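You operate a simulated robot arm through the tools that you are given. There is no shell and no other tool.

You are at the controls of a simulated robot arm. One attempt, no reset.

JOB
Turn the socket switch off, plug in the blue plug, switch on again and swing the yellow lamp out.

The check looks at the end state, three seconds after you hand in, the way a careful person would. Anything else that was tipped, shoved, dropped, spilled or broken makes it a failure.

ROBOT AND FRAMES
A 7-joint arm with a fingered hand, fixed in place. Base frame: the origin is on the floor under the middle of its stand, x ahead of it, y to its left, z up. Lengths are in m, angles in rad, forces in N, time in s.
It reaches about 1.333 m from its shoulder. Its first joint turns from -1.204 to 3.002 rad. Payload 5 kg.
The tool frame sits at the grasp point between the pads (the TCP): z along the fingers, y along the line on which they close. The tips reach 0.032 m beyond it. The gripper opens to 0.16 m; its body begins 0.089 m behind the TCP. The gripper is a hand of 3 fingers: y runs from the thumb to the fingers, the wrist lies at [0, 0, -0.252] in the tool frame.
Orientation is that of the tool frame in the base frame, as a unit quaternion [w, x, y, z]. With the fingers straight down and closing along the base's y, the tool's x points along the base's -x, its y along +y and its z along -z.

CONTROLS
- The arm moves only by the tool drive_tool. Its argument "motion" is a list that holds one entry, the list of rows, each a list of 6 numbers: the shift along the tool's x, y, z in mm, then the turn, a rotation vector about the tool's x, y, z in rad. In form: [[[dx, dy, dz, ax, ay, az], ...]]. A call has 1 to 20 rows; each row shifts and turns the commanded pose from where the row before left it, along the tool's axes as they then stand. Rows are played at 5 a second. More than 0.05 m and 0.15 rad between two rows, and nothing of the call is played. Where a pose cannot be reached the arm comes as near as it can. A force on the tool above 40 N (or 10 N above the force at the start of the call, whichever is more), or a blocked arm, ends the call early, and 0.2 s more pass. In this call time passes only in rows, and 0.2 s behind the last. It gives the time, the measured TCP pose, the force on the tool (base axes), the opening and the grip force at its end, in the units of the frame above (readings bear some noise), with the torque about the TCP (base axes, N m) and any sound that the robot's microphone picked up, and new pictures: "pictures" is both (left out), scene, wrist or none.
- Cameras (640 x 400 px; columns grow to the right, rows downward): "scene" is fixed at [0.2211, -0.5006, 1.75]; the picture's right is [0.68, -0.73, 0.00], its down [-0.21, -0.20, -0.96] and it looks along [0.70, 0.65, -0.29] (base axes); focal length 340 px, centre (320, 200). "wrist" rides on the gripper at [0.065, -0.004, -0.116] in the tool frame; the picture's right is [0.06, 1.00, 0.00], its down [-0.87, 0.05, -0.49] and it looks along [-0.49, 0.03, 0.87] (tool axes); focal length 261 px, centre (320, 200). There is no depth. A picture from a camera that has moved, and an enlarged one, comes with that camera's place and axes in the base frame and with its lens.
- move_column(by): slides the trunk up (or, below 0, down) by that many m; the arm rides with it, the base frame stays. It gives what a move gives, with no picture.
- move_fingers(finger1, finger2, thumb_bend): sets how far each is bent, from 0 (flat) to 1 (curled in); at 0.3 the hand is open as for a grip, at 0.7 the pads meet at the TCP. One left out holds its place. A second passes; each finger stops where it meets its share of the squeeze, and holds until it gets a number again. It is the only way to open and close the hand. It gives what a move gives, with no picture; readings hold the bend of each and the force on the fingers (four entries, about 0 where the hand has none), thumb and palm.
- close_up(camera, box): a new picture of the part [left, top, right, bottom] of that camera's present view, enlarged. It takes no simulated time.
- job_done(): hands the job in; it is judged then, once.

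Places have to be worked out from the pictures, the camera data and where the tool is seen. Open the gripper and draw the arm clear of the work before you hand the job in, unless the task says otherwise.

The tools are called as name(argument=value, ...) on one line, values as JSON. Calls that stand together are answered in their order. drive_tool: Moves the arm, as the interface text tells. Its arguments: {"type":"object","properties":{"motion":{"type":"array","items":{"type":"array","items":{"type":"array","items":{"type":"number"}}}},"pictures":{"type":"string","enum":["both","scene","wrist","none"]}},"required":["motion"]} The other tools are called the same way: move_column (by) moves the trunk up or down; move_fingers (finger1, finger2, thumb_bend) moves the fingers one by one; close_up (camera, box) takes an enlarged picture of a part of a camera's view; job_done () hands the job in.

At the start:

```text
time: 0.0
tcp_pos: [0.646, 0.2519, 1.5307]
tool_rot: [-0.001, 0.0, 1.0, -0.001]
wrist_force: [0.7, -0.2, -0.7]
wrist_torque: [-0.01, 0.0, 0.02]
finger_gap: 0.1598
grip_force: 0.0
shape: jaw
bend: [0.3, 0.3, 0.3]
finger forces: [0.0, 0.0, 0.1, 0.0, 0.0, 0.1]
trunk travel left (down, up): [-0.85, 0.09]
```

scene: 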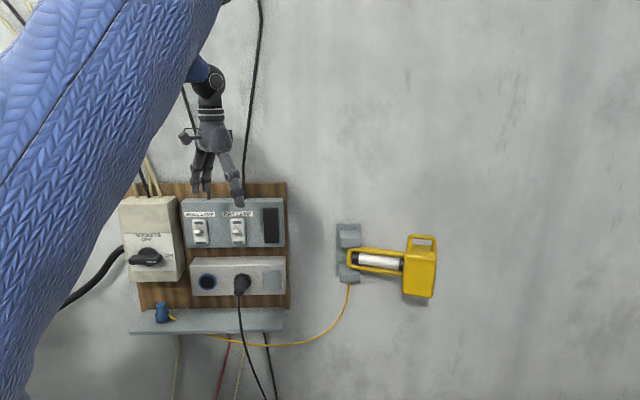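
wrist: 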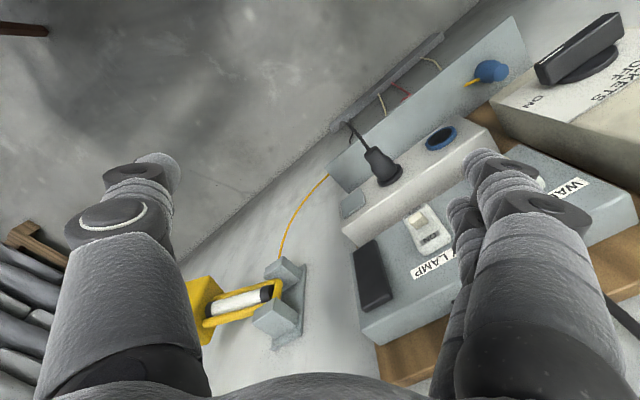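

I see a wall board with a rotary sockets switch, two labelled rocker switches, two sockets (one blue, one occupied), a blue plug on a shelf and a yellow lamp on a swing bracket. I take close-ups first to read labels and work out places.

close_up(camera="scene", box=[110, 170, 300, 290])

close_up(camera="scene", box=[110, 250, 300, 370])

close_up(camera="scene", box=[310, 200, 470, 320])

close_up(camera="wrist", box=[320, 0, 640, 200])

```text
3.33 times, centred on (205, 230) of scene
camera zoom: at [0.2211, -0.5006, 1.75], right [0.68, -0.73, 0.0], down [-0.21, -0.2, -0.96], along [0.7, 0.65, -0.29], focal length 1132 px, centre (703, 100)
```

zoom: 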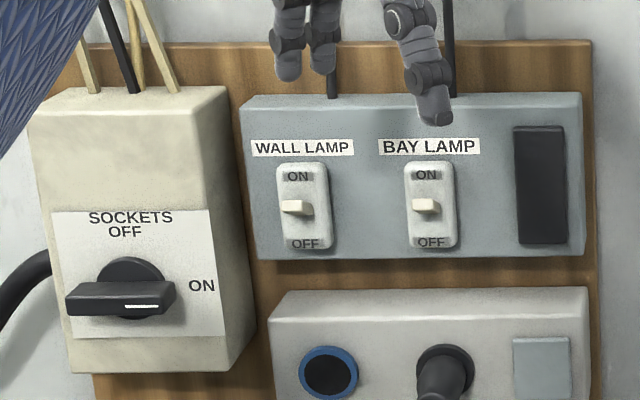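

```text
3.33 times, centred on (205, 310) of scene
camera zoom: at [0.2211, -0.5006, 1.75], right [0.68, -0.73, 0.0], down [-0.21, -0.2, -0.96], along [0.7, 0.65, -0.29], focal length 1132 px, centre (703, -167)
```

zoom: 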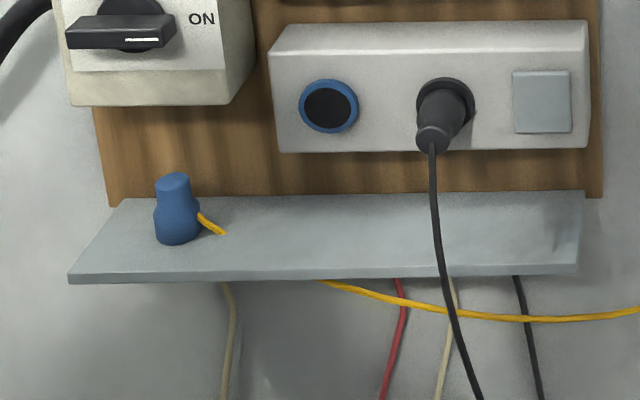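

```text
3.33 times, centred on (390, 260) of scene
camera zoom: at [0.2211, -0.5006, 1.75], right [0.68, -0.73, 0.0], down [-0.21, -0.2, -0.96], along [0.7, 0.65, -0.29], focal length 1132 px, centre (87, 0)
```

zoom: 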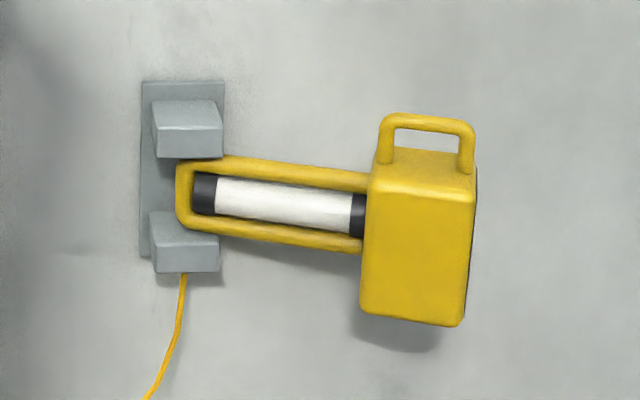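

```text
2.00 times, centred on (480, 100) of wrist
camera zoom: at [0.5816, 0.2474, 1.647], right [-0.06, 1.0, 0.0], down [0.87, 0.05, 0.49], along [0.49, 0.03, -0.87], focal length 521 px, centre (0, 400)
```

zoom: 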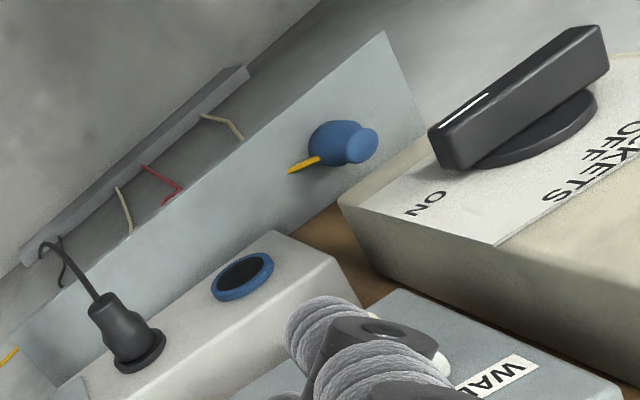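

Rough triangulation puts the rotary knob near (0.56, 0.57, 1.26), the blue socket near (0.71, 0.49, 1.15), the blue plug near (0.59, 0.61, 1.05) and the lamp hinge near (1.13, 0.20, 1.20), with the wall facing roughly (-0.73, -0.68, 0). I enlarge the plug, knob and lamp details more.

close_up(camera="scene", box=[140, 290, 204, 330])

close_up(camera="wrist", box=[440, 40, 536, 100])

close_up(camera="wrist", box=[160, 220, 352, 340])

close_up(camera="scene", box=[180, 255, 292, 325])

```text
10.00 times, centred on (172, 310) of scene
camera zoom: at [0.2211, -0.5006, 1.75], right [0.68, -0.73, 0.0], down [-0.21, -0.2, -0.96], along [0.7, 0.65, -0.29], focal length 3398 px, centre (1800, -900)
```

zoom: 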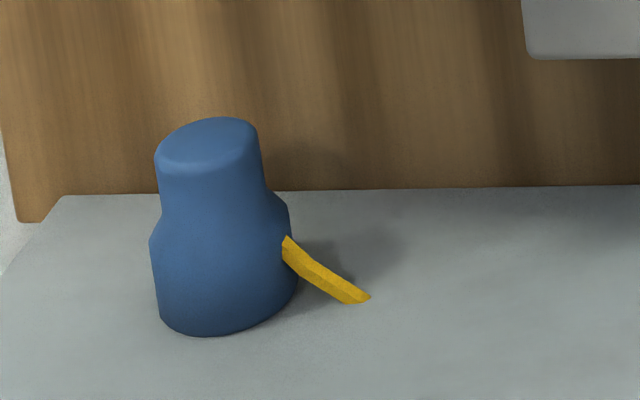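

```text
6.67 times, centred on (488, 70) of wrist
camera zoom: at [0.5816, 0.2474, 1.647], right [-0.06, 1.0, 0.0], down [0.87, 0.05, 0.49], along [0.49, 0.03, -0.87], focal length 1738 px, centre (-800, 1067)
```

zoom: 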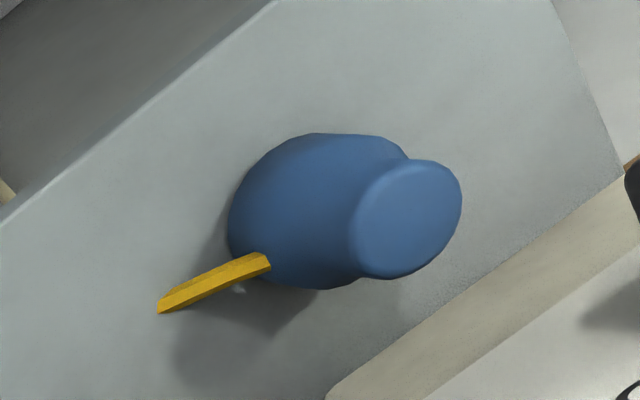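

```text
3.33 times, centred on (256, 280) of wrist
camera zoom: at [0.5816, 0.2474, 1.647], right [-0.06, 1.0, 0.0], down [0.87, 0.05, 0.49], along [0.49, 0.03, -0.87], focal length 869 px, centre (533, -67)
```

zoom: 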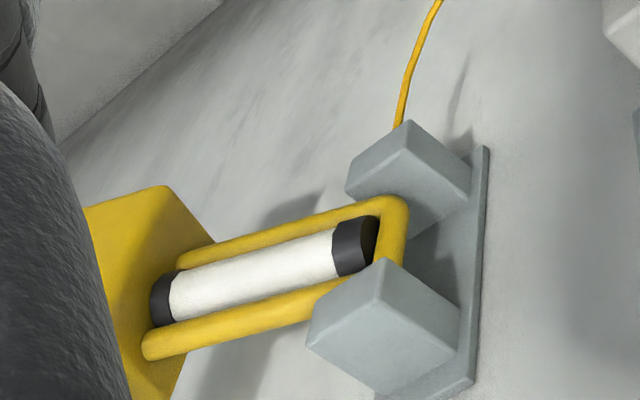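

```text
5.71 times, centred on (236, 290) of scene
camera zoom: at [0.2211, -0.5006, 1.75], right [0.68, -0.73, 0.0], down [-0.21, -0.2, -0.96], along [0.7, 0.65, -0.29], focal length 1941 px, centre (800, -314)
```

zoom: 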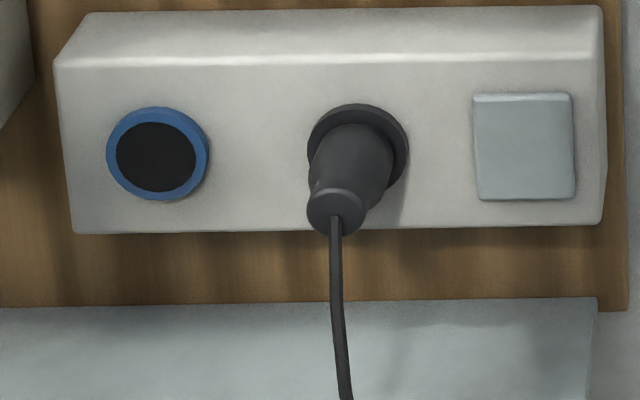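

The blue plug stands on its wide face with the narrow tail up; the rotary knob's mark points right to ON. I draw the hand back from the board and pitch it up to face forward.

drive_tool(motion=[[[35, 15.4, 18.6, 0, 0, 0], [35, 15.4, 18.6, 0, 0, 0], [35, 15.4, 18.6, 0, 0, 0], [35, 15.4, 18.6, 0, 0, 0], [35, 15.4, 18.6, 0, 0, 0], [35, 15.4, 18.6, 0, 0, 0], [35, 15.4, 18.6, 0, 0, 0], [0, 0, 0, 0, -0.1428, 0], [0, 0, 0, 0, -0.1428, 0], [0, 0, 0, 0, -0.1428, 0], [0, 0, 0, 0, -0.1428, 0], [0, 0, 0, 0, -0.1428, 0], [0, 0, 0, 0, -0.1428, 0], [0, 0, 0, 0, -0.1428, 0]]], pictures="both")

```text
time: 2.7
tcp_pos: [0.4298, 0.328, 1.3863]
tool_rot: [0.29, 0.041, 0.956, 0.023]
wrist_force: [0.0, -0.6, -1.0]
wrist_torque: [0.03, 0.0, -0.02]
finger_gap: 0.1599
grip_force: 0.2
shape: jaw
bend: [0.3, 0.3, 0.3]
finger forces: [0.1, 0.1, 0.0, 0.0, 0.1, 0.0]
out of reach, approached as far as the arm can: row 12, 13
trunk travel left (down, up): [-0.85, 0.09]
stopped in row 13: the arm was blocked; the commanded pose is now the measured one
camera wrist: at [0.3129, 0.3283, 1.4465], right [0.01, 1.0, 0.03], down [0.45, -0.04, 0.89], along [0.89, 0.0, -0.45], focal length 261 px, centre (320, 200)
```

scene: 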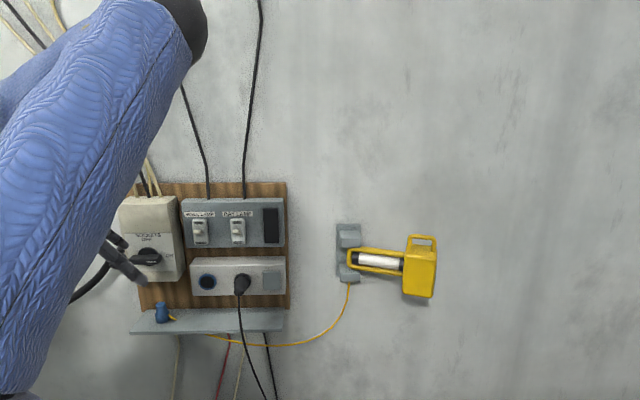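
wrist: 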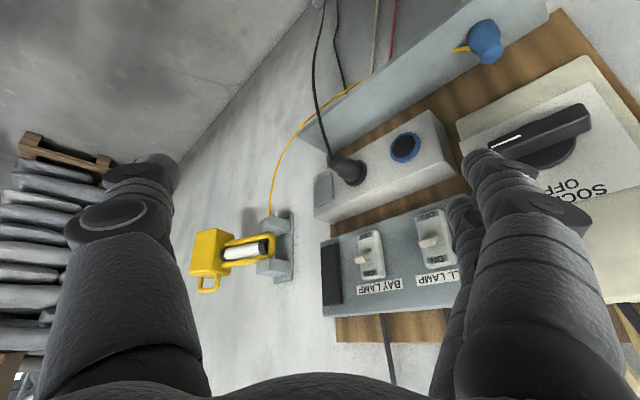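

The arm folds too tightly here (pitch blocked by reach), so I lower the trunk to open the elbow and then raise the tool again. TCP is well in front of the shelf, so the drop is clear.

move_column(by=-0.4)

```text
time: 6.6
tcp_pos: [0.4312, 0.3292, 0.987]
tool_rot: [0.291, 0.042, 0.955, 0.023]
wrist_force: [0.1, -0.4, 0.0]
wrist_torque: [0.0, 0.01, 0.01]
finger_gap: 0.1596
grip_force: 0.0
shape: jaw
bend: [0.3, 0.3, 0.3]
finger forces: [0.0, 0.0, 0.0, 0.1, 0.0, 0.1]
trunk travel left (down, up): [-0.45, 0.49]
```

The trunk is 0.4 m lower and the tool is free. I raise the tool 0.35 m and turn the hand level, facing the wall (heading about 44°).

drive_tool(motion=[[[-27.6, 3.4, -41.5, 0, 0, 0], [-27.6, 3.4, -41.5, 0, 0, 0], [-27.6, 3.4, -41.5, 0, 0, 0], [-27.6, 3.4, -41.5, 0, 0, 0], [-27.6, 3.4, -41.5, 0, 0, 0], [-27.6, 3.4, -41.5, 0, 0, 0], [0, 0, 0, -0.0811, -0.0996, -0.0518], [0, 0, 0, -0.0811, -0.0996, -0.0518], [0, 0, 0, -0.0811, -0.0996, -0.0518], [0, 0, 0, -0.0811, -0.0996, -0.0518], [0, 0, 0, -0.0811, -0.0996, -0.0518], [0, 0, 0, -0.0811, -0.0996, -0.0518], [0, 0, 0, -0.0811, -0.0996, -0.0518], [0, 0, 0, -0.0811, -0.0996, -0.0518], [0, 0, 0, -0.0811, -0.0996, -0.0518]]], pictures="both")

```text
time: 9.8
tcp_pos: [0.4327, 0.3319, 1.2868]
tool_rot: [0.656, -0.265, 0.655, 0.265]
wrist_force: [0.5, -0.1, 0.3]
wrist_torque: [0.01, -0.04, 0.01]
finger_gap: 0.16
grip_force: 0.0
shape: jaw
bend: [0.3, 0.3, 0.3]
finger forces: [0.0, 0.0, 0.0, 0.0, 0.0, 0.1]
trunk travel left (down, up): [-0.45, 0.49]
camera wrist: at [0.3522, 0.2481, 1.221], right [-0.69, 0.72, -0.06], down [-0.39, -0.3, 0.87], along [0.6, 0.63, 0.49], focal length 261 px, centre (320, 200)
```

scene: 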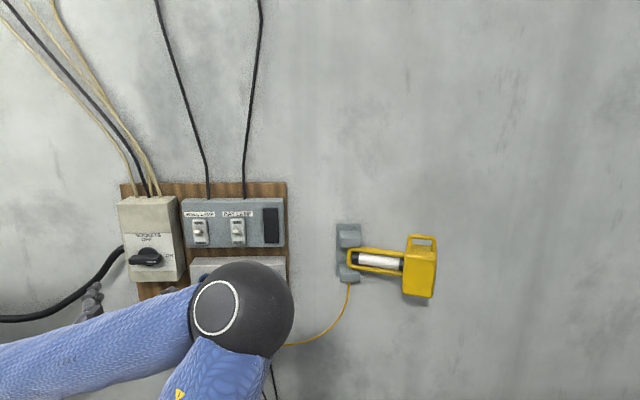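
wrist: 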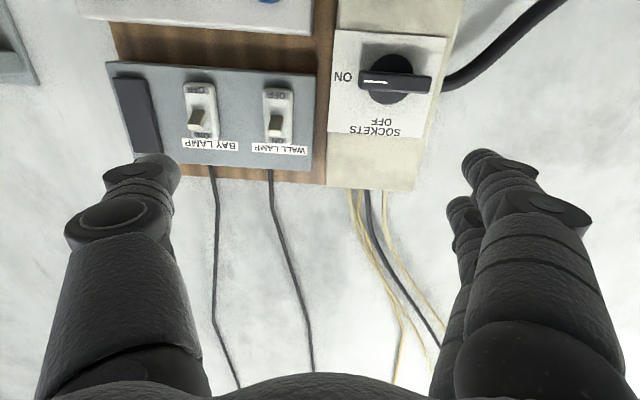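

The hand now faces the board level, with the wrist picture upside-down. I enlarge the knob from both cameras to triangulate it precisely.

close_up(camera="wrist", box=[310, 0, 502, 120])

close_up(camera="scene", box=[105, 185, 201, 245])

close_up(camera="scene", box=[105, 230, 201, 290])

close_up(camera="wrist", box=[80, 0, 336, 160])

```text
3.33 times, centred on (406, 60) of wrist
camera zoom: at [0.3522, 0.2481, 1.221], right [-0.69, 0.72, -0.06], down [-0.39, -0.3, 0.87], along [0.6, 0.63, 0.49], focal length 869 px, centre (33, 667)
```

zoom: 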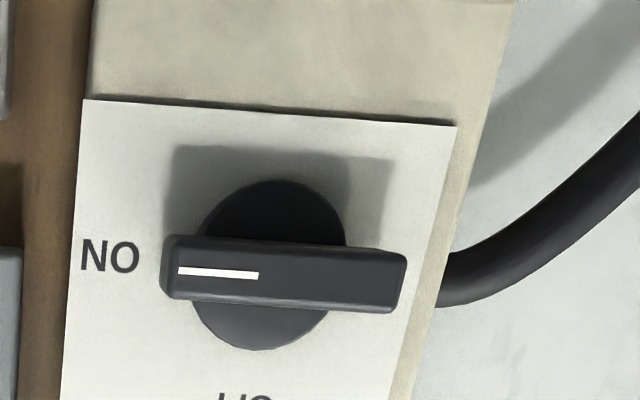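

```text
6.67 times, centred on (153, 215) of scene
camera zoom: at [0.2211, -0.5006, 1.75], right [0.68, -0.73, 0.0], down [-0.21, -0.2, -0.96], along [0.7, 0.65, -0.29], focal length 2265 px, centre (1433, 100)
```

zoom: 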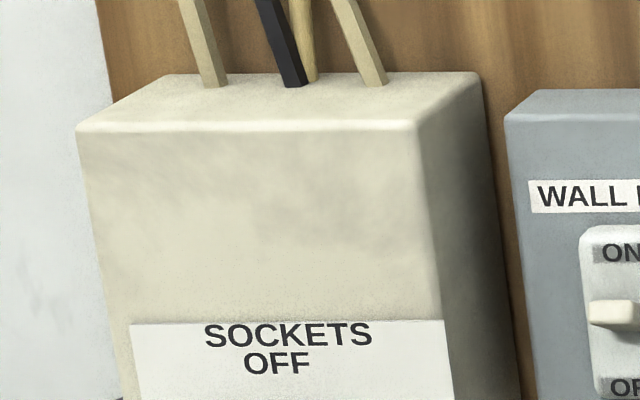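

```text
6.67 times, centred on (153, 260) of scene
camera zoom: at [0.2211, -0.5006, 1.75], right [0.68, -0.73, 0.0], down [-0.21, -0.2, -0.96], along [0.7, 0.65, -0.29], focal length 2265 px, centre (1433, -200)
```

zoom: 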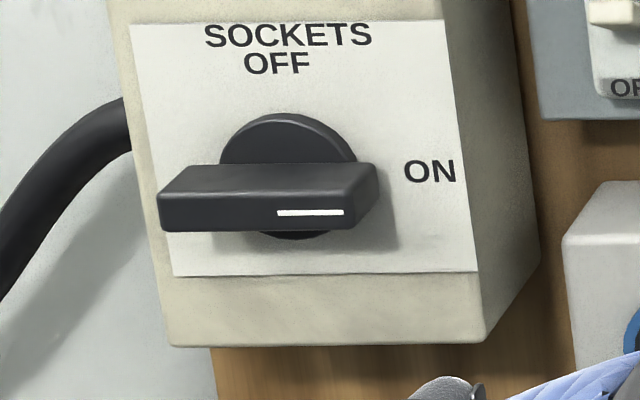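

```text
2.50 times, centred on (208, 80) of wrist
camera zoom: at [0.3522, 0.2481, 1.221], right [-0.69, 0.72, -0.06], down [-0.39, -0.3, 0.87], along [0.6, 0.63, 0.49], focal length 652 px, centre (600, 500)
```

zoom: 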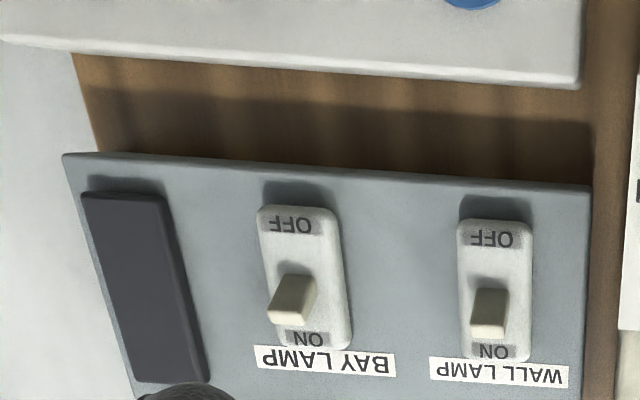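

Wall heading 44° checks out against the label edges; the knob handle front is about 0.80 m deep along the wall normal, centre near (0.55, 0.58, 1.25), bar about 95 x 20 mm. I move in front of the knob and roll the hand 90° so that the fingers straddle the horizontal bar vertically.

drive_tool(motion=[[[9.2, 24.2, 20, 0, 0, 0], [9.2, 24.2, 20, 0, 0, 0], [9.2, 24.2, 20, 0, 0, 0], [9.2, 24.2, 20, 0, 0, 0], [0, 0, 0, 0, 0, 0.1428], [0, 0, 0, 0, 0, 0.1428], [0, 0, 0, 0, 0, 0.1428], [0, 0, 0, 0, 0, 0.1428], [0, 0, 0, 0, 0, 0.1428], [0, 0, 0, 0, 0, 0.1428], [0, 0, 0, 0, 0, 0.1428], [0, 0, 0, 0, 0, 0.1428], [0, 0, 0, 0, 0, 0.1428], [0, 0, 0, 0, 0, 0.1428], [0, 0, 0, 0, 0, 0.1428]]], pictures="both")

```text
time: 13.0
tcp_pos: [0.4885, 0.4837, 1.2788]
tool_rot: [0.274, 0.269, 0.654, 0.652]
wrist_force: [0.1, 0.7, -0.2]
wrist_torque: [-0.01, 0.03, 0.0]
finger_gap: 0.1596
grip_force: 0.0
shape: jaw
bend: [0.3, 0.3, 0.3]
finger forces: [0.0, 0.0, 0.0, 0.1, 0.0, 0.0]
out of reach, approached as far as the arm can: row 12, 13, 14, 15
trunk travel left (down, up): [-0.45, 0.49]
camera wrist: at [0.3618, 0.4486, 1.2741], right [-0.05, 0.05, 1.0], down [0.26, -0.96, 0.06], along [0.96, 0.27, 0.03], focal length 261 px, centre (320, 200)
```

scene: 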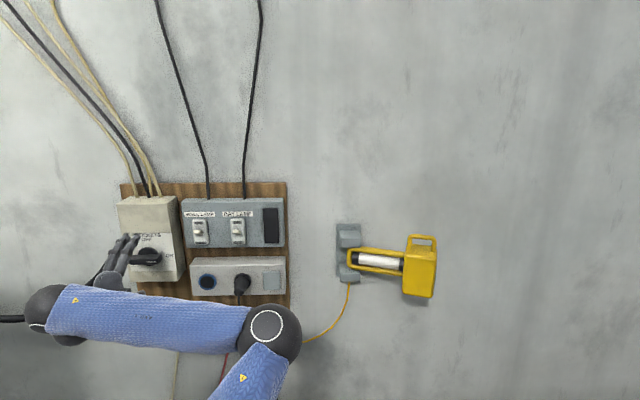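
wrist: 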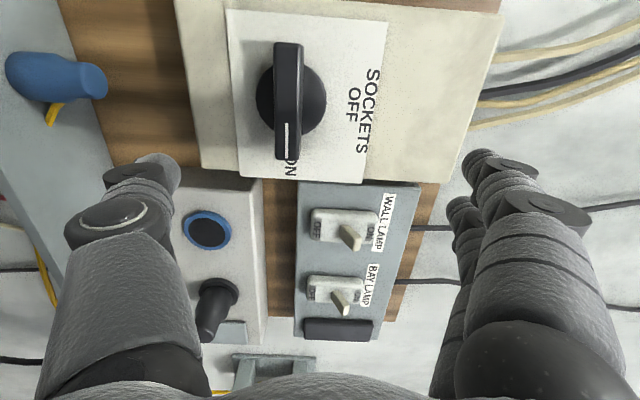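

The roll succeeded though the arm pushed the TCP a bit off the commanded place; two wrist views agree on the handle front at depth 0.807, T -0.038, height 1.249, box face about 0.837. I step forward a little along the tool axis to see where the commanded pose really is.

drive_tool(motion=[[[0, 0, 20, 0, 0, 0], [0, 0, 20, 0, 0, 0]]], pictures="wrist")

```text
time: 13.6
tcp_pos: [0.5175, 0.5116, 1.279]
tool_rot: [0.278, 0.274, 0.651, 0.651]
wrist_force: [1.2, 0.2, -0.4]
wrist_torque: [0.01, 0.03, 0.0]
finger_gap: 0.1599
grip_force: 0.1
shape: jaw
bend: [0.3, 0.3, 0.3]
finger forces: [0.1, 0.1, 0.0, 0.0, 0.0, 0.0]
trunk travel left (down, up): [-0.45, 0.49]
camera wrist: at [0.3897, 0.4778, 1.2746], right [-0.05, 0.05, 1.0], down [0.25, -0.97, 0.06], along [0.97, 0.25, 0.03], focal length 261 px, centre (320, 200)
```

wrist: 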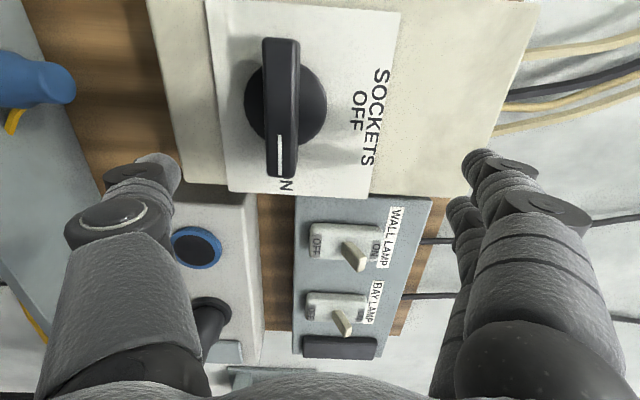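

The commanded pose follows the measured one; TCP is now at depth 0.728, 30 mm right of and 30 mm above the knob axis. I shift left and down to line up with the knob centre, still short of the bar.

drive_tool(motion=[[[10, -10, 5, 0, 0, 0], [10, -10, 5, 0, 0, 0], [9.5, -9.5, 5, 0, 0, 0]]], pictures="wrist")

```text
time: 14.4
tcp_pos: [0.5099, 0.5432, 1.2492]
tool_rot: [0.278, 0.274, 0.651, 0.651]
wrist_force: [0.1, -0.8, 0.9]
wrist_torque: [0.02, -0.04, 0.01]
finger_gap: 0.1597
grip_force: 0.1
shape: jaw
bend: [0.3, 0.3, 0.3]
finger forces: [0.1, 0.1, 0.0, 0.0, 0.1, 0.0]
trunk travel left (down, up): [-0.45, 0.49]
camera wrist: at [0.3804, 0.5094, 1.2449], right [-0.05, 0.05, 1.0], down [0.25, -0.97, 0.06], along [0.97, 0.25, 0.03], focal length 261 px, centre (320, 200)
```

wrist: 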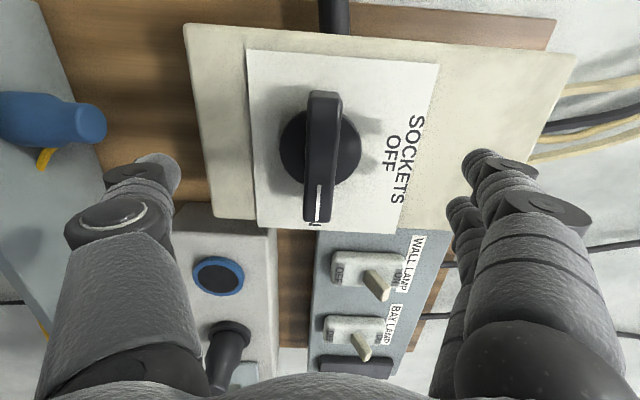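

The hand is nearly centred on the bar. I zoom in to verify alignment before going in.

close_up(camera="wrist", box=[240, 75, 400, 175])

close_up(camera="scene", box=[80, 200, 240, 300])

```text
4.00 times, centred on (320, 125) of wrist
camera zoom: at [0.3804, 0.5094, 1.2449], right [-0.05, 0.05, 1.0], down [0.25, -0.97, 0.06], along [0.97, 0.25, 0.03], focal length 1043 px, centre (320, 500)
```

zoom: 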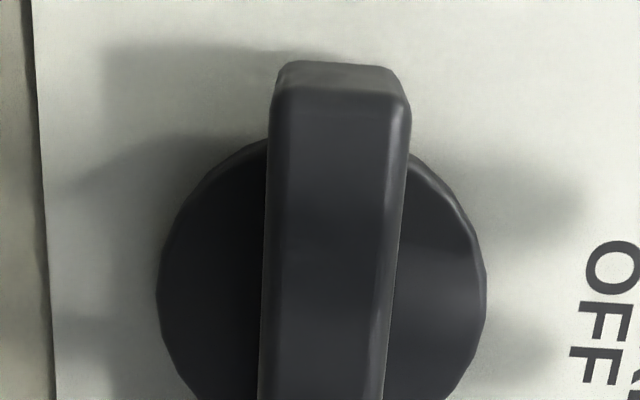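

```text
4.00 times, centred on (160, 250) of scene
camera zoom: at [0.2211, -0.5006, 1.75], right [0.68, -0.73, 0.0], down [-0.21, -0.2, -0.96], along [0.7, 0.65, -0.29], focal length 1359 px, centre (960, 0)
```

zoom: 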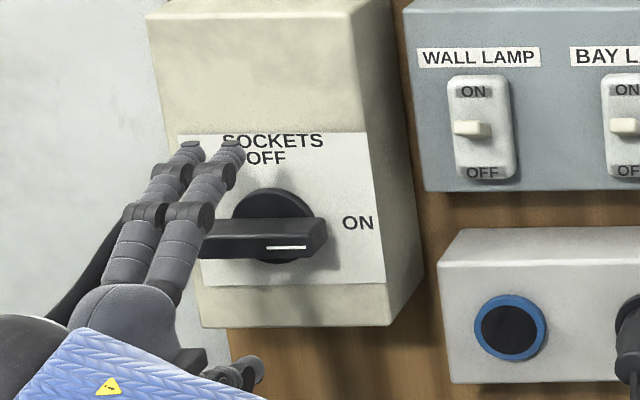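

Alignment is good (bar within about 2 mm of the tool axis). I advance 46 mm so that the fingertips straddle the bar.

drive_tool(motion=[[[0.5, 1, 15, 0, 0, 0], [0.5, 1, 15, 0, 0, 0], [0.5, 0, 10, 0, 0, 0], [0, 0, 6, 0, 0, 0]]], pictures="both")

```text
time: 15.4
tcp_pos: [0.5388, 0.5755, 1.2517]
tool_rot: [0.278, 0.274, 0.653, 0.65]
wrist_force: [0.2, -0.4, 0.1]
wrist_torque: [-0.01, 0.01, -0.01]
finger_gap: 0.16
grip_force: 0.0
shape: jaw
bend: [0.3, 0.3, 0.3]
finger forces: [0.0, 0.0, 0.0, 0.1, 0.0, 0.0]
trunk travel left (down, up): [-0.45, 0.49]
camera wrist: at [0.4122, 0.542, 1.2464], right [-0.05, 0.05, 1.0], down [0.25, -0.97, 0.06], along [0.97, 0.25, 0.03], focal length 261 px, centre (320, 200)
```

scene: 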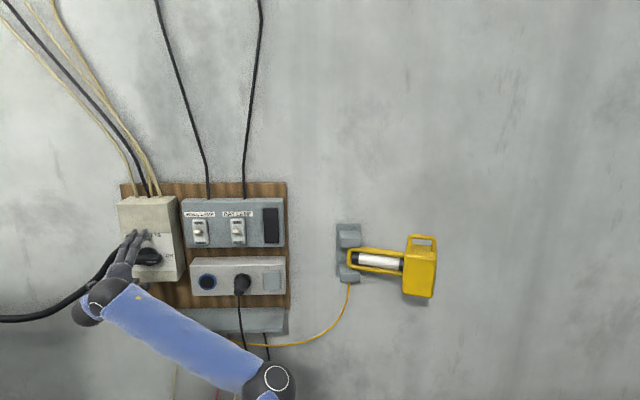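
wrist: 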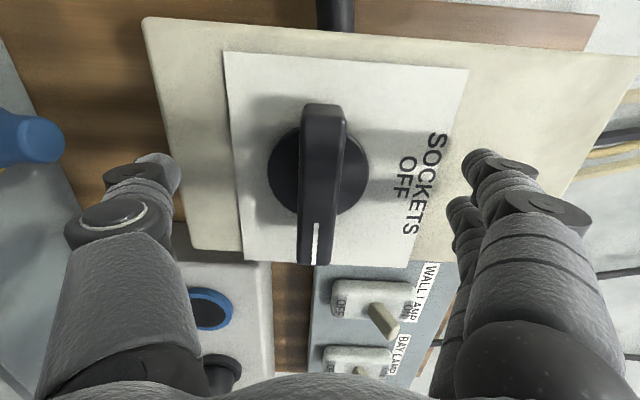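

Bar is centred between fingers and thumb, about 20 mm ahead of the TCP. I go 9 mm deeper and then close the hand on the bar.

drive_tool(motion=[[[-0.5, 0, 5, 0, 0, 0], [-0.5, 0, 4, 0, 0, 0]]], pictures="none")

move_fingers(finger1=0.55, finger2=0.55, thumb_bend=0.55)

close_up(camera="wrist", box=[0, 0, 640, 400])

```text
time: 16.0
tcp_pos: [0.5475, 0.5808, 1.2515]
tool_rot: [0.278, 0.275, 0.651, 0.651]
wrist_force: [-0.2, 0.1, -0.3]
wrist_torque: [0.0, -0.01, 0.01]
finger_gap: 0.1599
grip_force: 0.1
shape: jaw
bend: [0.3, 0.3, 0.3]
finger forces: [0.0, 0.0, 0.0, 0.0, 0.0, 0.0]
trunk travel left (down, up): [-0.45, 0.49]
```

```text
time: 17.0
tcp_pos: [0.5427, 0.5798, 1.2534]
tool_rot: [0.278, 0.272, 0.651, 0.652]
wrist_force: [-19.5, -16.3, -2.0]
wrist_torque: [-0.2, 0.25, 0.38]
finger_gap: 0.0801
grip_force: 12.7
shape: fingers
bend: [0.53, 0.55, 0.54]
finger forces: [10.7, 0.4, 0.0, 0.0, 14.9, 0.0]
trunk travel left (down, up): [-0.45, 0.49]
```

```text
1.00 times, centred on (320, 200) of wrist (not enlarged: the box is as wide or as high as the picture)
camera zoom: at [0.4161, 0.5461, 1.2481], right [-0.05, 0.05, 1.0], down [0.25, -0.97, 0.06], along [0.97, 0.26, 0.04], focal length 261 px, centre (320, 200)
```

zoom: 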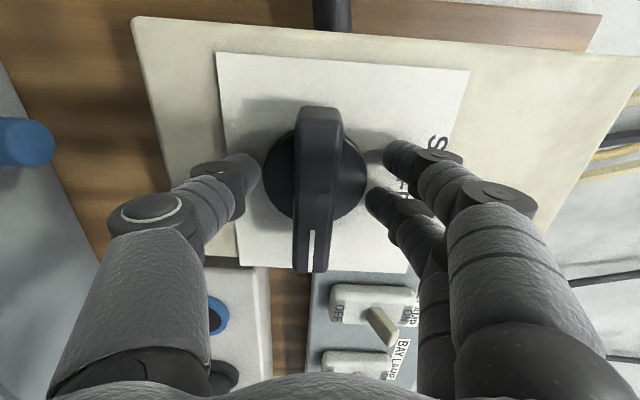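

The fingertips lengthened as they closed and press on the box face (25 N outward). I back off 10 mm before closing further.

drive_tool(motion=[[[0, 0, -5, 0, 0, 0], [0, 0, -5, 0, 0, 0]]], pictures="none")

move_fingers(finger1=0.6, finger2=0.6, thumb_bend=0.6)

close_up(camera="wrist", box=[0, 0, 640, 400])

```text
time: 17.6
tcp_pos: [0.5394, 0.5739, 1.2506]
tool_rot: [0.277, 0.275, 0.652, 0.65]
wrist_force: [-0.3, -0.4, 0.2]
wrist_torque: [0.0, -0.03, 0.0]
finger_gap: 0.0682
grip_force: 0.0
shape: fingers
bend: [0.55, 0.55, 0.55]
finger forces: [0.0, 0.0, 0.0, 0.0, 0.0, 0.1]
trunk travel left (down, up): [-0.45, 0.49]
```

```text
time: 18.6
tcp_pos: [0.5391, 0.5734, 1.2509]
tool_rot: [0.278, 0.273, 0.652, 0.65]
wrist_force: [-0.2, -0.6, -0.8]
wrist_torque: [0.03, -0.03, 0.01]
finger_gap: 0.0482
grip_force: 0.0
shape: fingers
bend: [0.6, 0.6, 0.6]
finger forces: [0.0, 0.1, 0.1, 0.0, 0.0, 0.0]
trunk travel left (down, up): [-0.45, 0.49]
```

```text
1.00 times, centred on (320, 200) of wrist (not enlarged: the box is as wide or as high as the picture)
camera zoom: at [0.4115, 0.5407, 1.2469], right [-0.05, 0.05, 1.0], down [0.25, -0.97, 0.06], along [0.97, 0.25, 0.03], focal length 261 px, centre (320, 200)
```

zoom: 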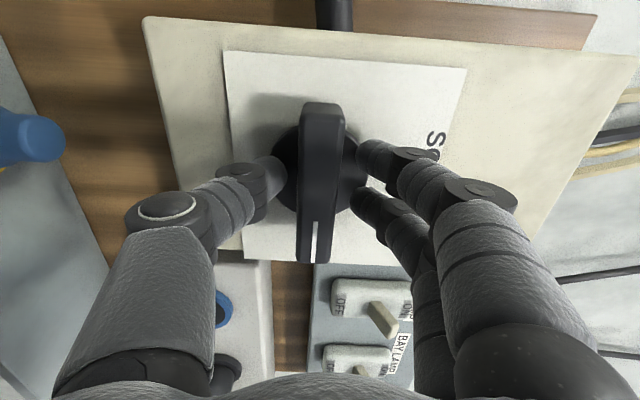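

The fingertips are free on both sides of the bar with a 48 mm gap. I close fully on it.

move_fingers(finger1=0.7, finger2=0.7, thumb_bend=0.7)

close_up(camera="wrist", box=[0, 0, 640, 400])

```text
time: 19.6
tcp_pos: [0.5387, 0.5741, 1.2511]
tool_rot: [0.277, 0.273, 0.652, 0.651]
wrist_force: [0.5, 0.7, 0.7]
wrist_torque: [0.07, -0.06, 0.02]
finger_gap: 0.0277
grip_force: 9.5
shape: fingers
bend: [0.66, 0.66, 0.67]
finger forces: [4.8, 4.8, 0.1, 0.0, 8.9, 0.0]
trunk travel left (down, up): [-0.45, 0.49]
```

```text
1.00 times, centred on (320, 200) of wrist (not enlarged: the box is as wide or as high as the picture)
camera zoom: at [0.4116, 0.5408, 1.2469], right [-0.05, 0.05, 1.0], down [0.25, -0.97, 0.06], along [0.97, 0.25, 0.03], focal length 261 px, centre (320, 200)
```

zoom: 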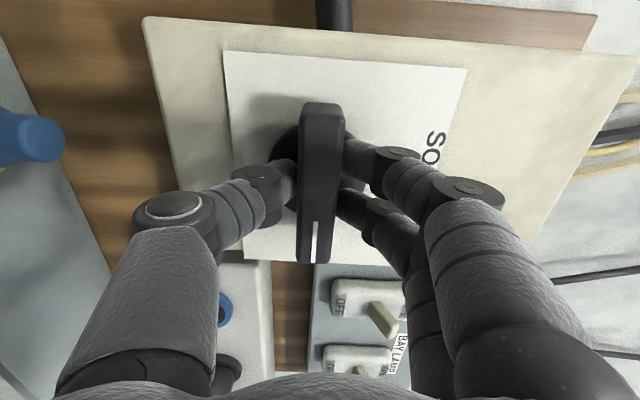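

The bar is gripped evenly (about 4.8 N per finger, 8.9 N thumb) with the TCP on the knob axis. I begin turning counter-clockwise (negative about tool z) in small steps.

drive_tool(motion=[[[0, 0, 0, 0, 0, -0.1], [0, 0, 0, 0, 0, -0.1], [0, 0, 0, 0, 0, -0.1], [0, 0, 0, 0, 0, -0.1], [0, 0, 0, 0, 0, -0.1]]], pictures="both")

```text
time: 20.8
tcp_pos: [0.5386, 0.5764, 1.2514]
tool_rot: [0.43, 0.102, 0.699, 0.562]
wrist_force: [-3.2, -0.7, -8.5]
wrist_torque: [-0.07, 0.25, 0.07]
finger_gap: 0.0283
grip_force: 9.1
shape: fingers
bend: [0.67, 0.67, 0.67]
finger forces: [3.8, 2.6, 0.0, 0.0, 12.8, 0.0]
trunk travel left (down, up): [-0.45, 0.49]
camera wrist: at [0.4185, 0.5343, 1.2158], right [-0.38, 0.39, 0.84], down [0.16, -0.87, 0.47], along [0.91, 0.31, 0.27], focal length 261 px, centre (320, 200)
```

scene: 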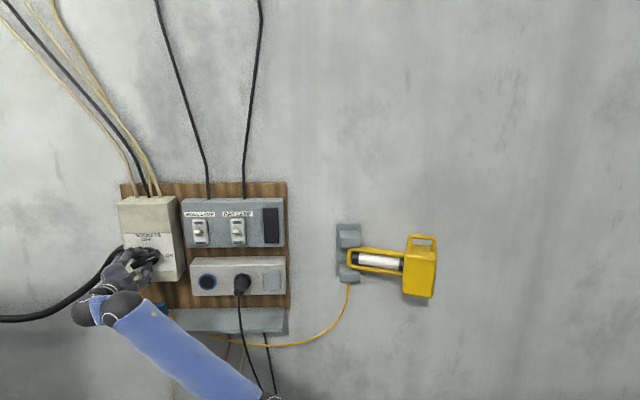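
wrist: 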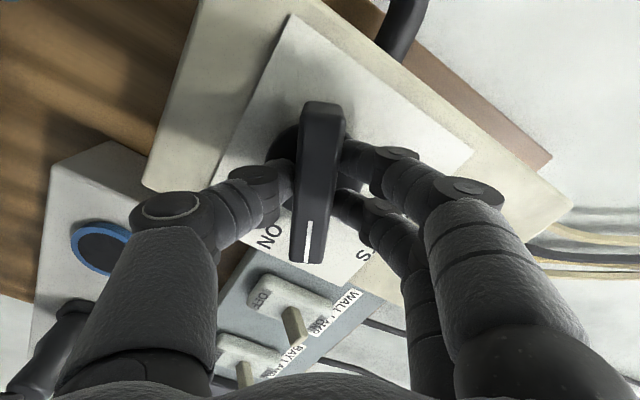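

The knob follows the hand (about 29° so far) with low forces. I continue the turn.

drive_tool(motion=[[[0, 0, 0, 0, 0, -0.1], [0, 0, 0, 0, 0, -0.1], [0, 0, 0, 0, 0, -0.1], [0, 0, 0, 0, 0, -0.1], [0, 0, 0, 0, 0, -0.1], [0, 0, 0, 0, 0, -0.1]]], pictures="both")

```text
time: 22.2
tcp_pos: [0.5407, 0.5755, 1.2504]
tool_rot: [0.577, -0.107, 0.699, 0.408]
wrist_force: [-2.1, -3.0, -15.1]
wrist_torque: [-0.21, 0.25, -0.05]
finger_gap: 0.0267
grip_force: 10.3
shape: fingers
bend: [0.68, 0.67, 0.67]
finger forces: [2.1, 4.7, 0.0, 0.0, 13.2, 0.1]
trunk travel left (down, up): [-0.45, 0.49]
camera wrist: at [0.4399, 0.5129, 1.1908], right [-0.64, 0.66, 0.39], down [-0.12, -0.59, 0.8], along [0.76, 0.47, 0.45], focal length 261 px, centre (320, 200)
```

scene: 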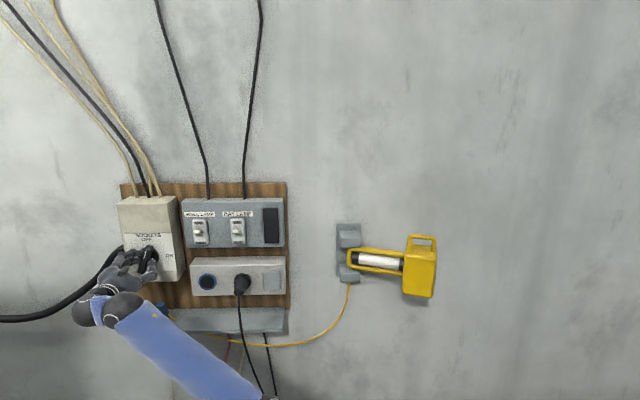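
wrist: 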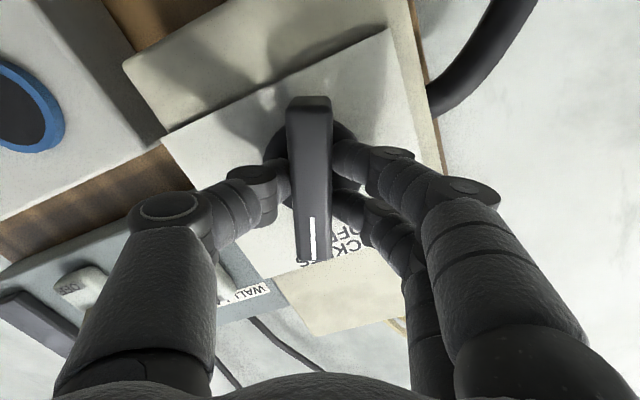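

63° turned, with a modest downward reaction, so I let the hand sink about 2 mm while completing the last 27°.

drive_tool(motion=[[[1.8, -0.9, 0, 0, 0, -0.1], [0, 0, 0, 0, 0, -0.1], [0, 0, 0, 0, 0, -0.1], [0, 0, 0, 0, 0, -0.1], [0, 0, 0, 0, 0, -0.08]]], pictures="both")

```text
time: 23.4
tcp_pos: [0.5402, 0.5735, 1.2491]
tool_rot: [0.658, -0.27, 0.653, 0.26]
wrist_force: [2.5, -3.6, -5.9]
wrist_torque: [-0.03, 0.24, -0.06]
finger_gap: 0.0277
grip_force: 9.4
shape: fingers
bend: [0.68, 0.67, 0.67]
finger forces: [3.9, 2.7, 0.0, 0.0, 10.8, 0.0]
trunk travel left (down, up): [-0.45, 0.49]
camera wrist: at [0.4614, 0.4905, 1.1841], right [-0.69, 0.72, -0.08], down [-0.4, -0.29, 0.87], along [0.6, 0.63, 0.49], focal length 261 px, centre (320, 200)
```

scene: 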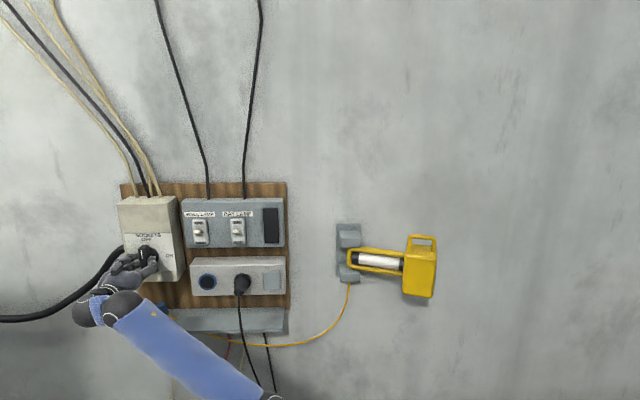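
wrist: 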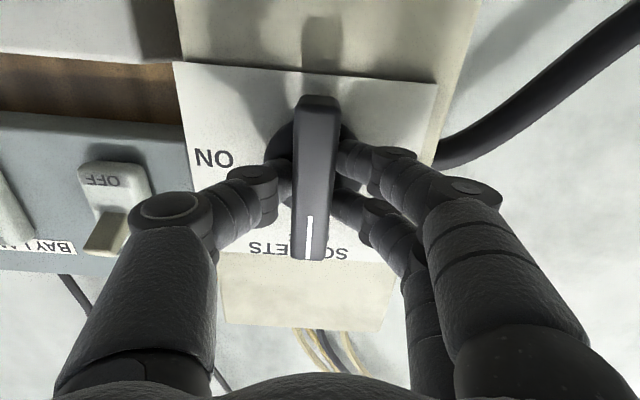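

The mark points to OFF and the bar is vertical. I release the bar part-way and retract a little, then inspect.

move_fingers(finger1=0.58, finger2=0.58, thumb_bend=0.58)

drive_tool(motion=[[[0, 0, -15, 0, 0, 0], [0, 0, -25, 0, 0, 0], [0, 0, -30, 0, 0, 0], [0, 0, -30, 0, 0, 0]]], pictures="both")

close_up(camera="scene", box=[80, 220, 240, 320])

```text
time: 24.4
tcp_pos: [0.5395, 0.575, 1.2497]
tool_rot: [0.658, -0.27, 0.653, 0.261]
wrist_force: [-0.3, -0.3, 0.0]
wrist_torque: [0.03, 0.0, 0.0]
finger_gap: 0.0586
grip_force: 0.2
shape: fingers
bend: [0.57, 0.57, 0.57]
finger forces: [0.1, 0.1, 0.0, 0.0, 0.2, 0.0]
trunk travel left (down, up): [-0.45, 0.49]
```

```text
time: 25.4
tcp_pos: [0.4671, 0.506, 1.2495]
tool_rot: [0.657, -0.27, 0.653, 0.262]
wrist_force: [0.1, -0.1, 0.3]
wrist_torque: [0.02, 0.0, -0.02]
finger_gap: 0.0584
grip_force: 0.0
shape: fingers
bend: [0.57, 0.57, 0.57]
finger forces: [0.0, 0.0, 0.1, 0.1, 0.0, 0.0]
trunk travel left (down, up): [-0.45, 0.49]
camera wrist: at [0.3882, 0.4207, 1.1838], right [-0.69, 0.72, -0.08], down [-0.4, -0.29, 0.87], along [0.6, 0.63, 0.49], focal length 261 px, centre (320, 200)
```

scene: 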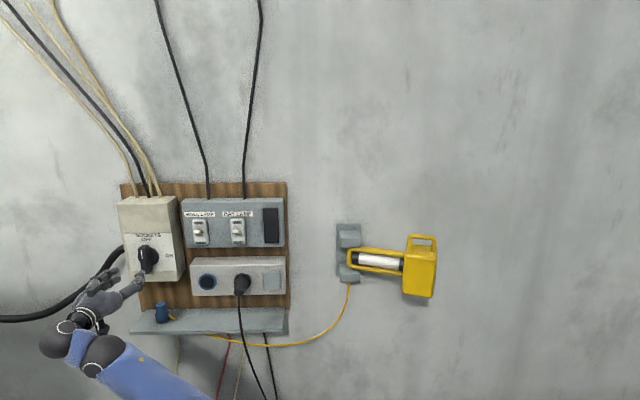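
wrist: 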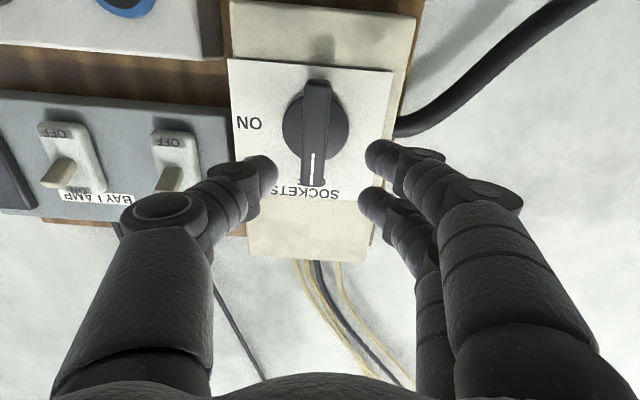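

```text
4.00 times, centred on (160, 270) of scene
camera zoom: at [0.2211, -0.5006, 1.75], right [0.68, -0.73, 0.0], down [-0.21, -0.2, -0.96], along [0.7, 0.65, -0.29], focal length 1359 px, centre (960, -80)
```

zoom: 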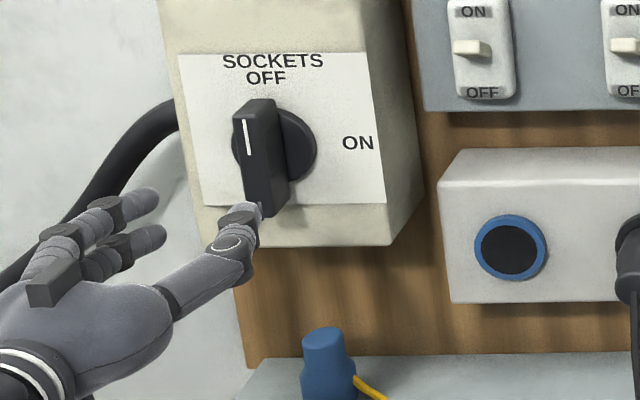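

The sockets switch is now OFF. Next I pitch the hand down 45° and look at the plug, which stands on the shelf just under the switch box.

move_fingers(finger1=0.4, finger2=0.4, thumb_bend=0.4)

drive_tool(motion=[[[0, 0, -20, 0, 0.131, 0], [0, 0, 0, 0, 0.131, 0], [0, 0, 0, 0, 0.131, 0], [0, 0, 0, 0, 0.131, 0], [0, 0, 0, 0, 0.131, 0], [0, 0, 0, 0, 0.131, 0]]], pictures="both")

```text
time: 26.4
tcp_pos: [0.4684, 0.5056, 1.2485]
tool_rot: [0.657, -0.271, 0.653, 0.262]
wrist_force: [0.0, -0.9, 0.3]
wrist_torque: [-0.01, 0.03, 0.02]
finger_gap: 0.1275
grip_force: 0.1
shape: fingers
bend: [0.4, 0.4, 0.4]
finger forces: [0.0, 0.1, 0.1, 0.1, 0.0, 0.1]
trunk travel left (down, up): [-0.45, 0.49]
```

```text
time: 27.8
tcp_pos: [0.4759, 0.482, 1.2505]
tool_rot: [0.563, -0.285, 0.749, 0.204]
wrist_force: [0.3, -0.2, 0.7]
wrist_torque: [0.02, -0.01, -0.01]
finger_gap: 0.1279
grip_force: 0.0
shape: fingers
bend: [0.4, 0.4, 0.4]
finger forces: [0.1, 0.0, 0.0, 0.1, 0.0, 0.0]
out of reach, approached as far as the arm can: row 1, 2, 4, 5, 6
trunk travel left (down, up): [-0.45, 0.49]
camera wrist: at [0.3812, 0.3936, 1.2213], right [-0.67, 0.74, -0.07], down [-0.21, -0.1, 0.97], along [0.71, 0.66, 0.22], focal length 261 px, centre (320, 200)
```

scene: 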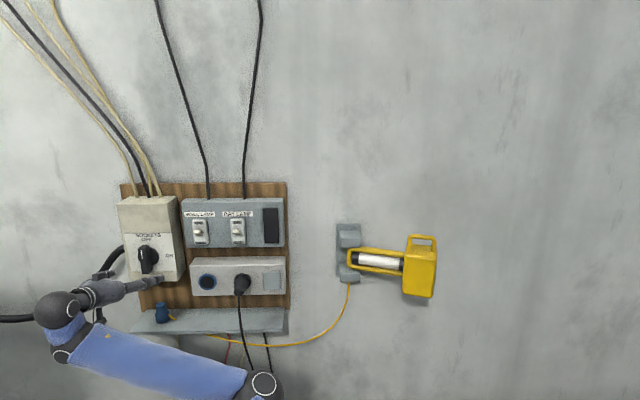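
wrist: 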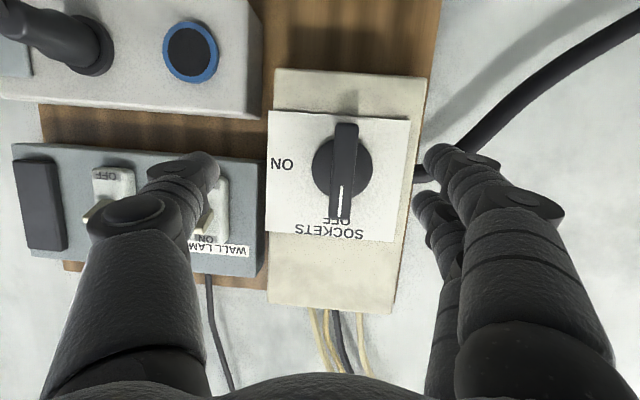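

The pitch is limited because the wrist is too close to the shoulder at this height. I raise the tool 0.2 m first, then lower the trunk further to gain room.

drive_tool(motion=[[[-38.4, -0.6, -11.4, 0, 0, 0], [-38.4, -0.6, -11.4, 0, 0, 0], [-38.4, -0.6, -11.4, 0, 0, 0], [-38.4, -0.6, -11.4, 0, 0, 0], [-38.4, -0.6, -11.4, 0, 0, 0]]], pictures="none")

move_column(by=-0.3)

```text
time: 29.0
tcp_pos: [0.5453, 0.4299, 1.3657]
tool_rot: [0.574, -0.28, 0.741, 0.206]
wrist_force: [-0.6, -0.4, 0.0]
wrist_torque: [0.0, 0.0, 0.0]
finger_gap: 0.1279
grip_force: 0.0
shape: fingers
bend: [0.4, 0.4, 0.4]
finger forces: [0.0, 0.0, 0.0, 0.0, 0.0, 0.0]
out of reach, approached as far as the arm can: row 1, 2, 3, 4, 5
trunk travel left (down, up): [-0.45, 0.49]
```

```text
time: 32.0
tcp_pos: [0.5462, 0.4294, 1.0656]
tool_rot: [0.574, -0.28, 0.742, 0.206]
wrist_force: [-1.2, 0.5, 0.1]
wrist_torque: [0.01, 0.01, -0.01]
finger_gap: 0.1278
grip_force: 0.0
shape: fingers
bend: [0.4, 0.4, 0.4]
finger forces: [0.1, 0.1, 0.1, 0.0, 0.1, 0.1]
trunk travel left (down, up): [-0.15, 0.79]
```

The raise drifted outward but nothing was touched; the trunk is now lower. I take fresh pictures to see the arm's posture before going on.

close_up(camera="scene", box=[0, 0, 640, 400])

close_up(camera="wrist", box=[0, 0, 640, 400])

```text
1.00 times, centred on (320, 200) of scene (not enlarged: the box is as wide or as high as the picture)
camera zoom: at [0.2211, -0.5006, 1.75], right [0.68, -0.73, 0.0], down [-0.21, -0.2, -0.96], along [0.7, 0.65, -0.29], focal length 340 px, centre (320, 200)
```

zoom: 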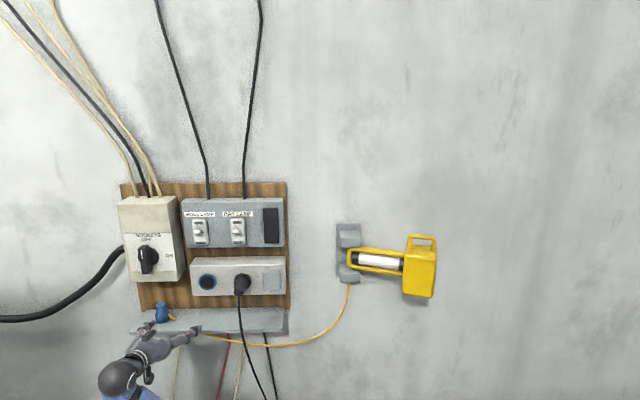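

```text
1.00 times, centred on (320, 200) of wrist (not enlarged: the box is as wide or as high as the picture)
camera zoom: at [0.4521, 0.3429, 1.0325], right [-0.66, 0.75, -0.08], down [-0.24, -0.11, 0.96], along [0.71, 0.66, 0.25], focal length 261 px, centre (320, 200)
```

zoom: 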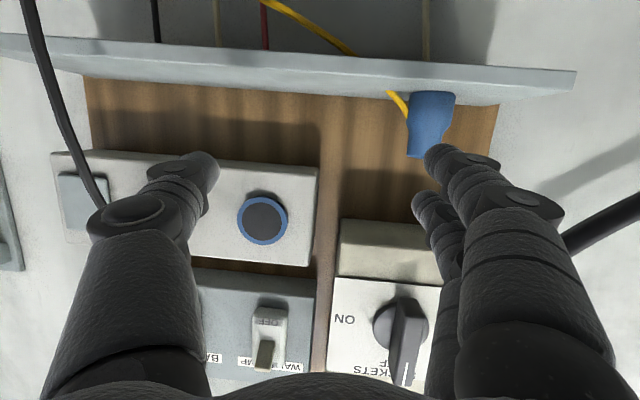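

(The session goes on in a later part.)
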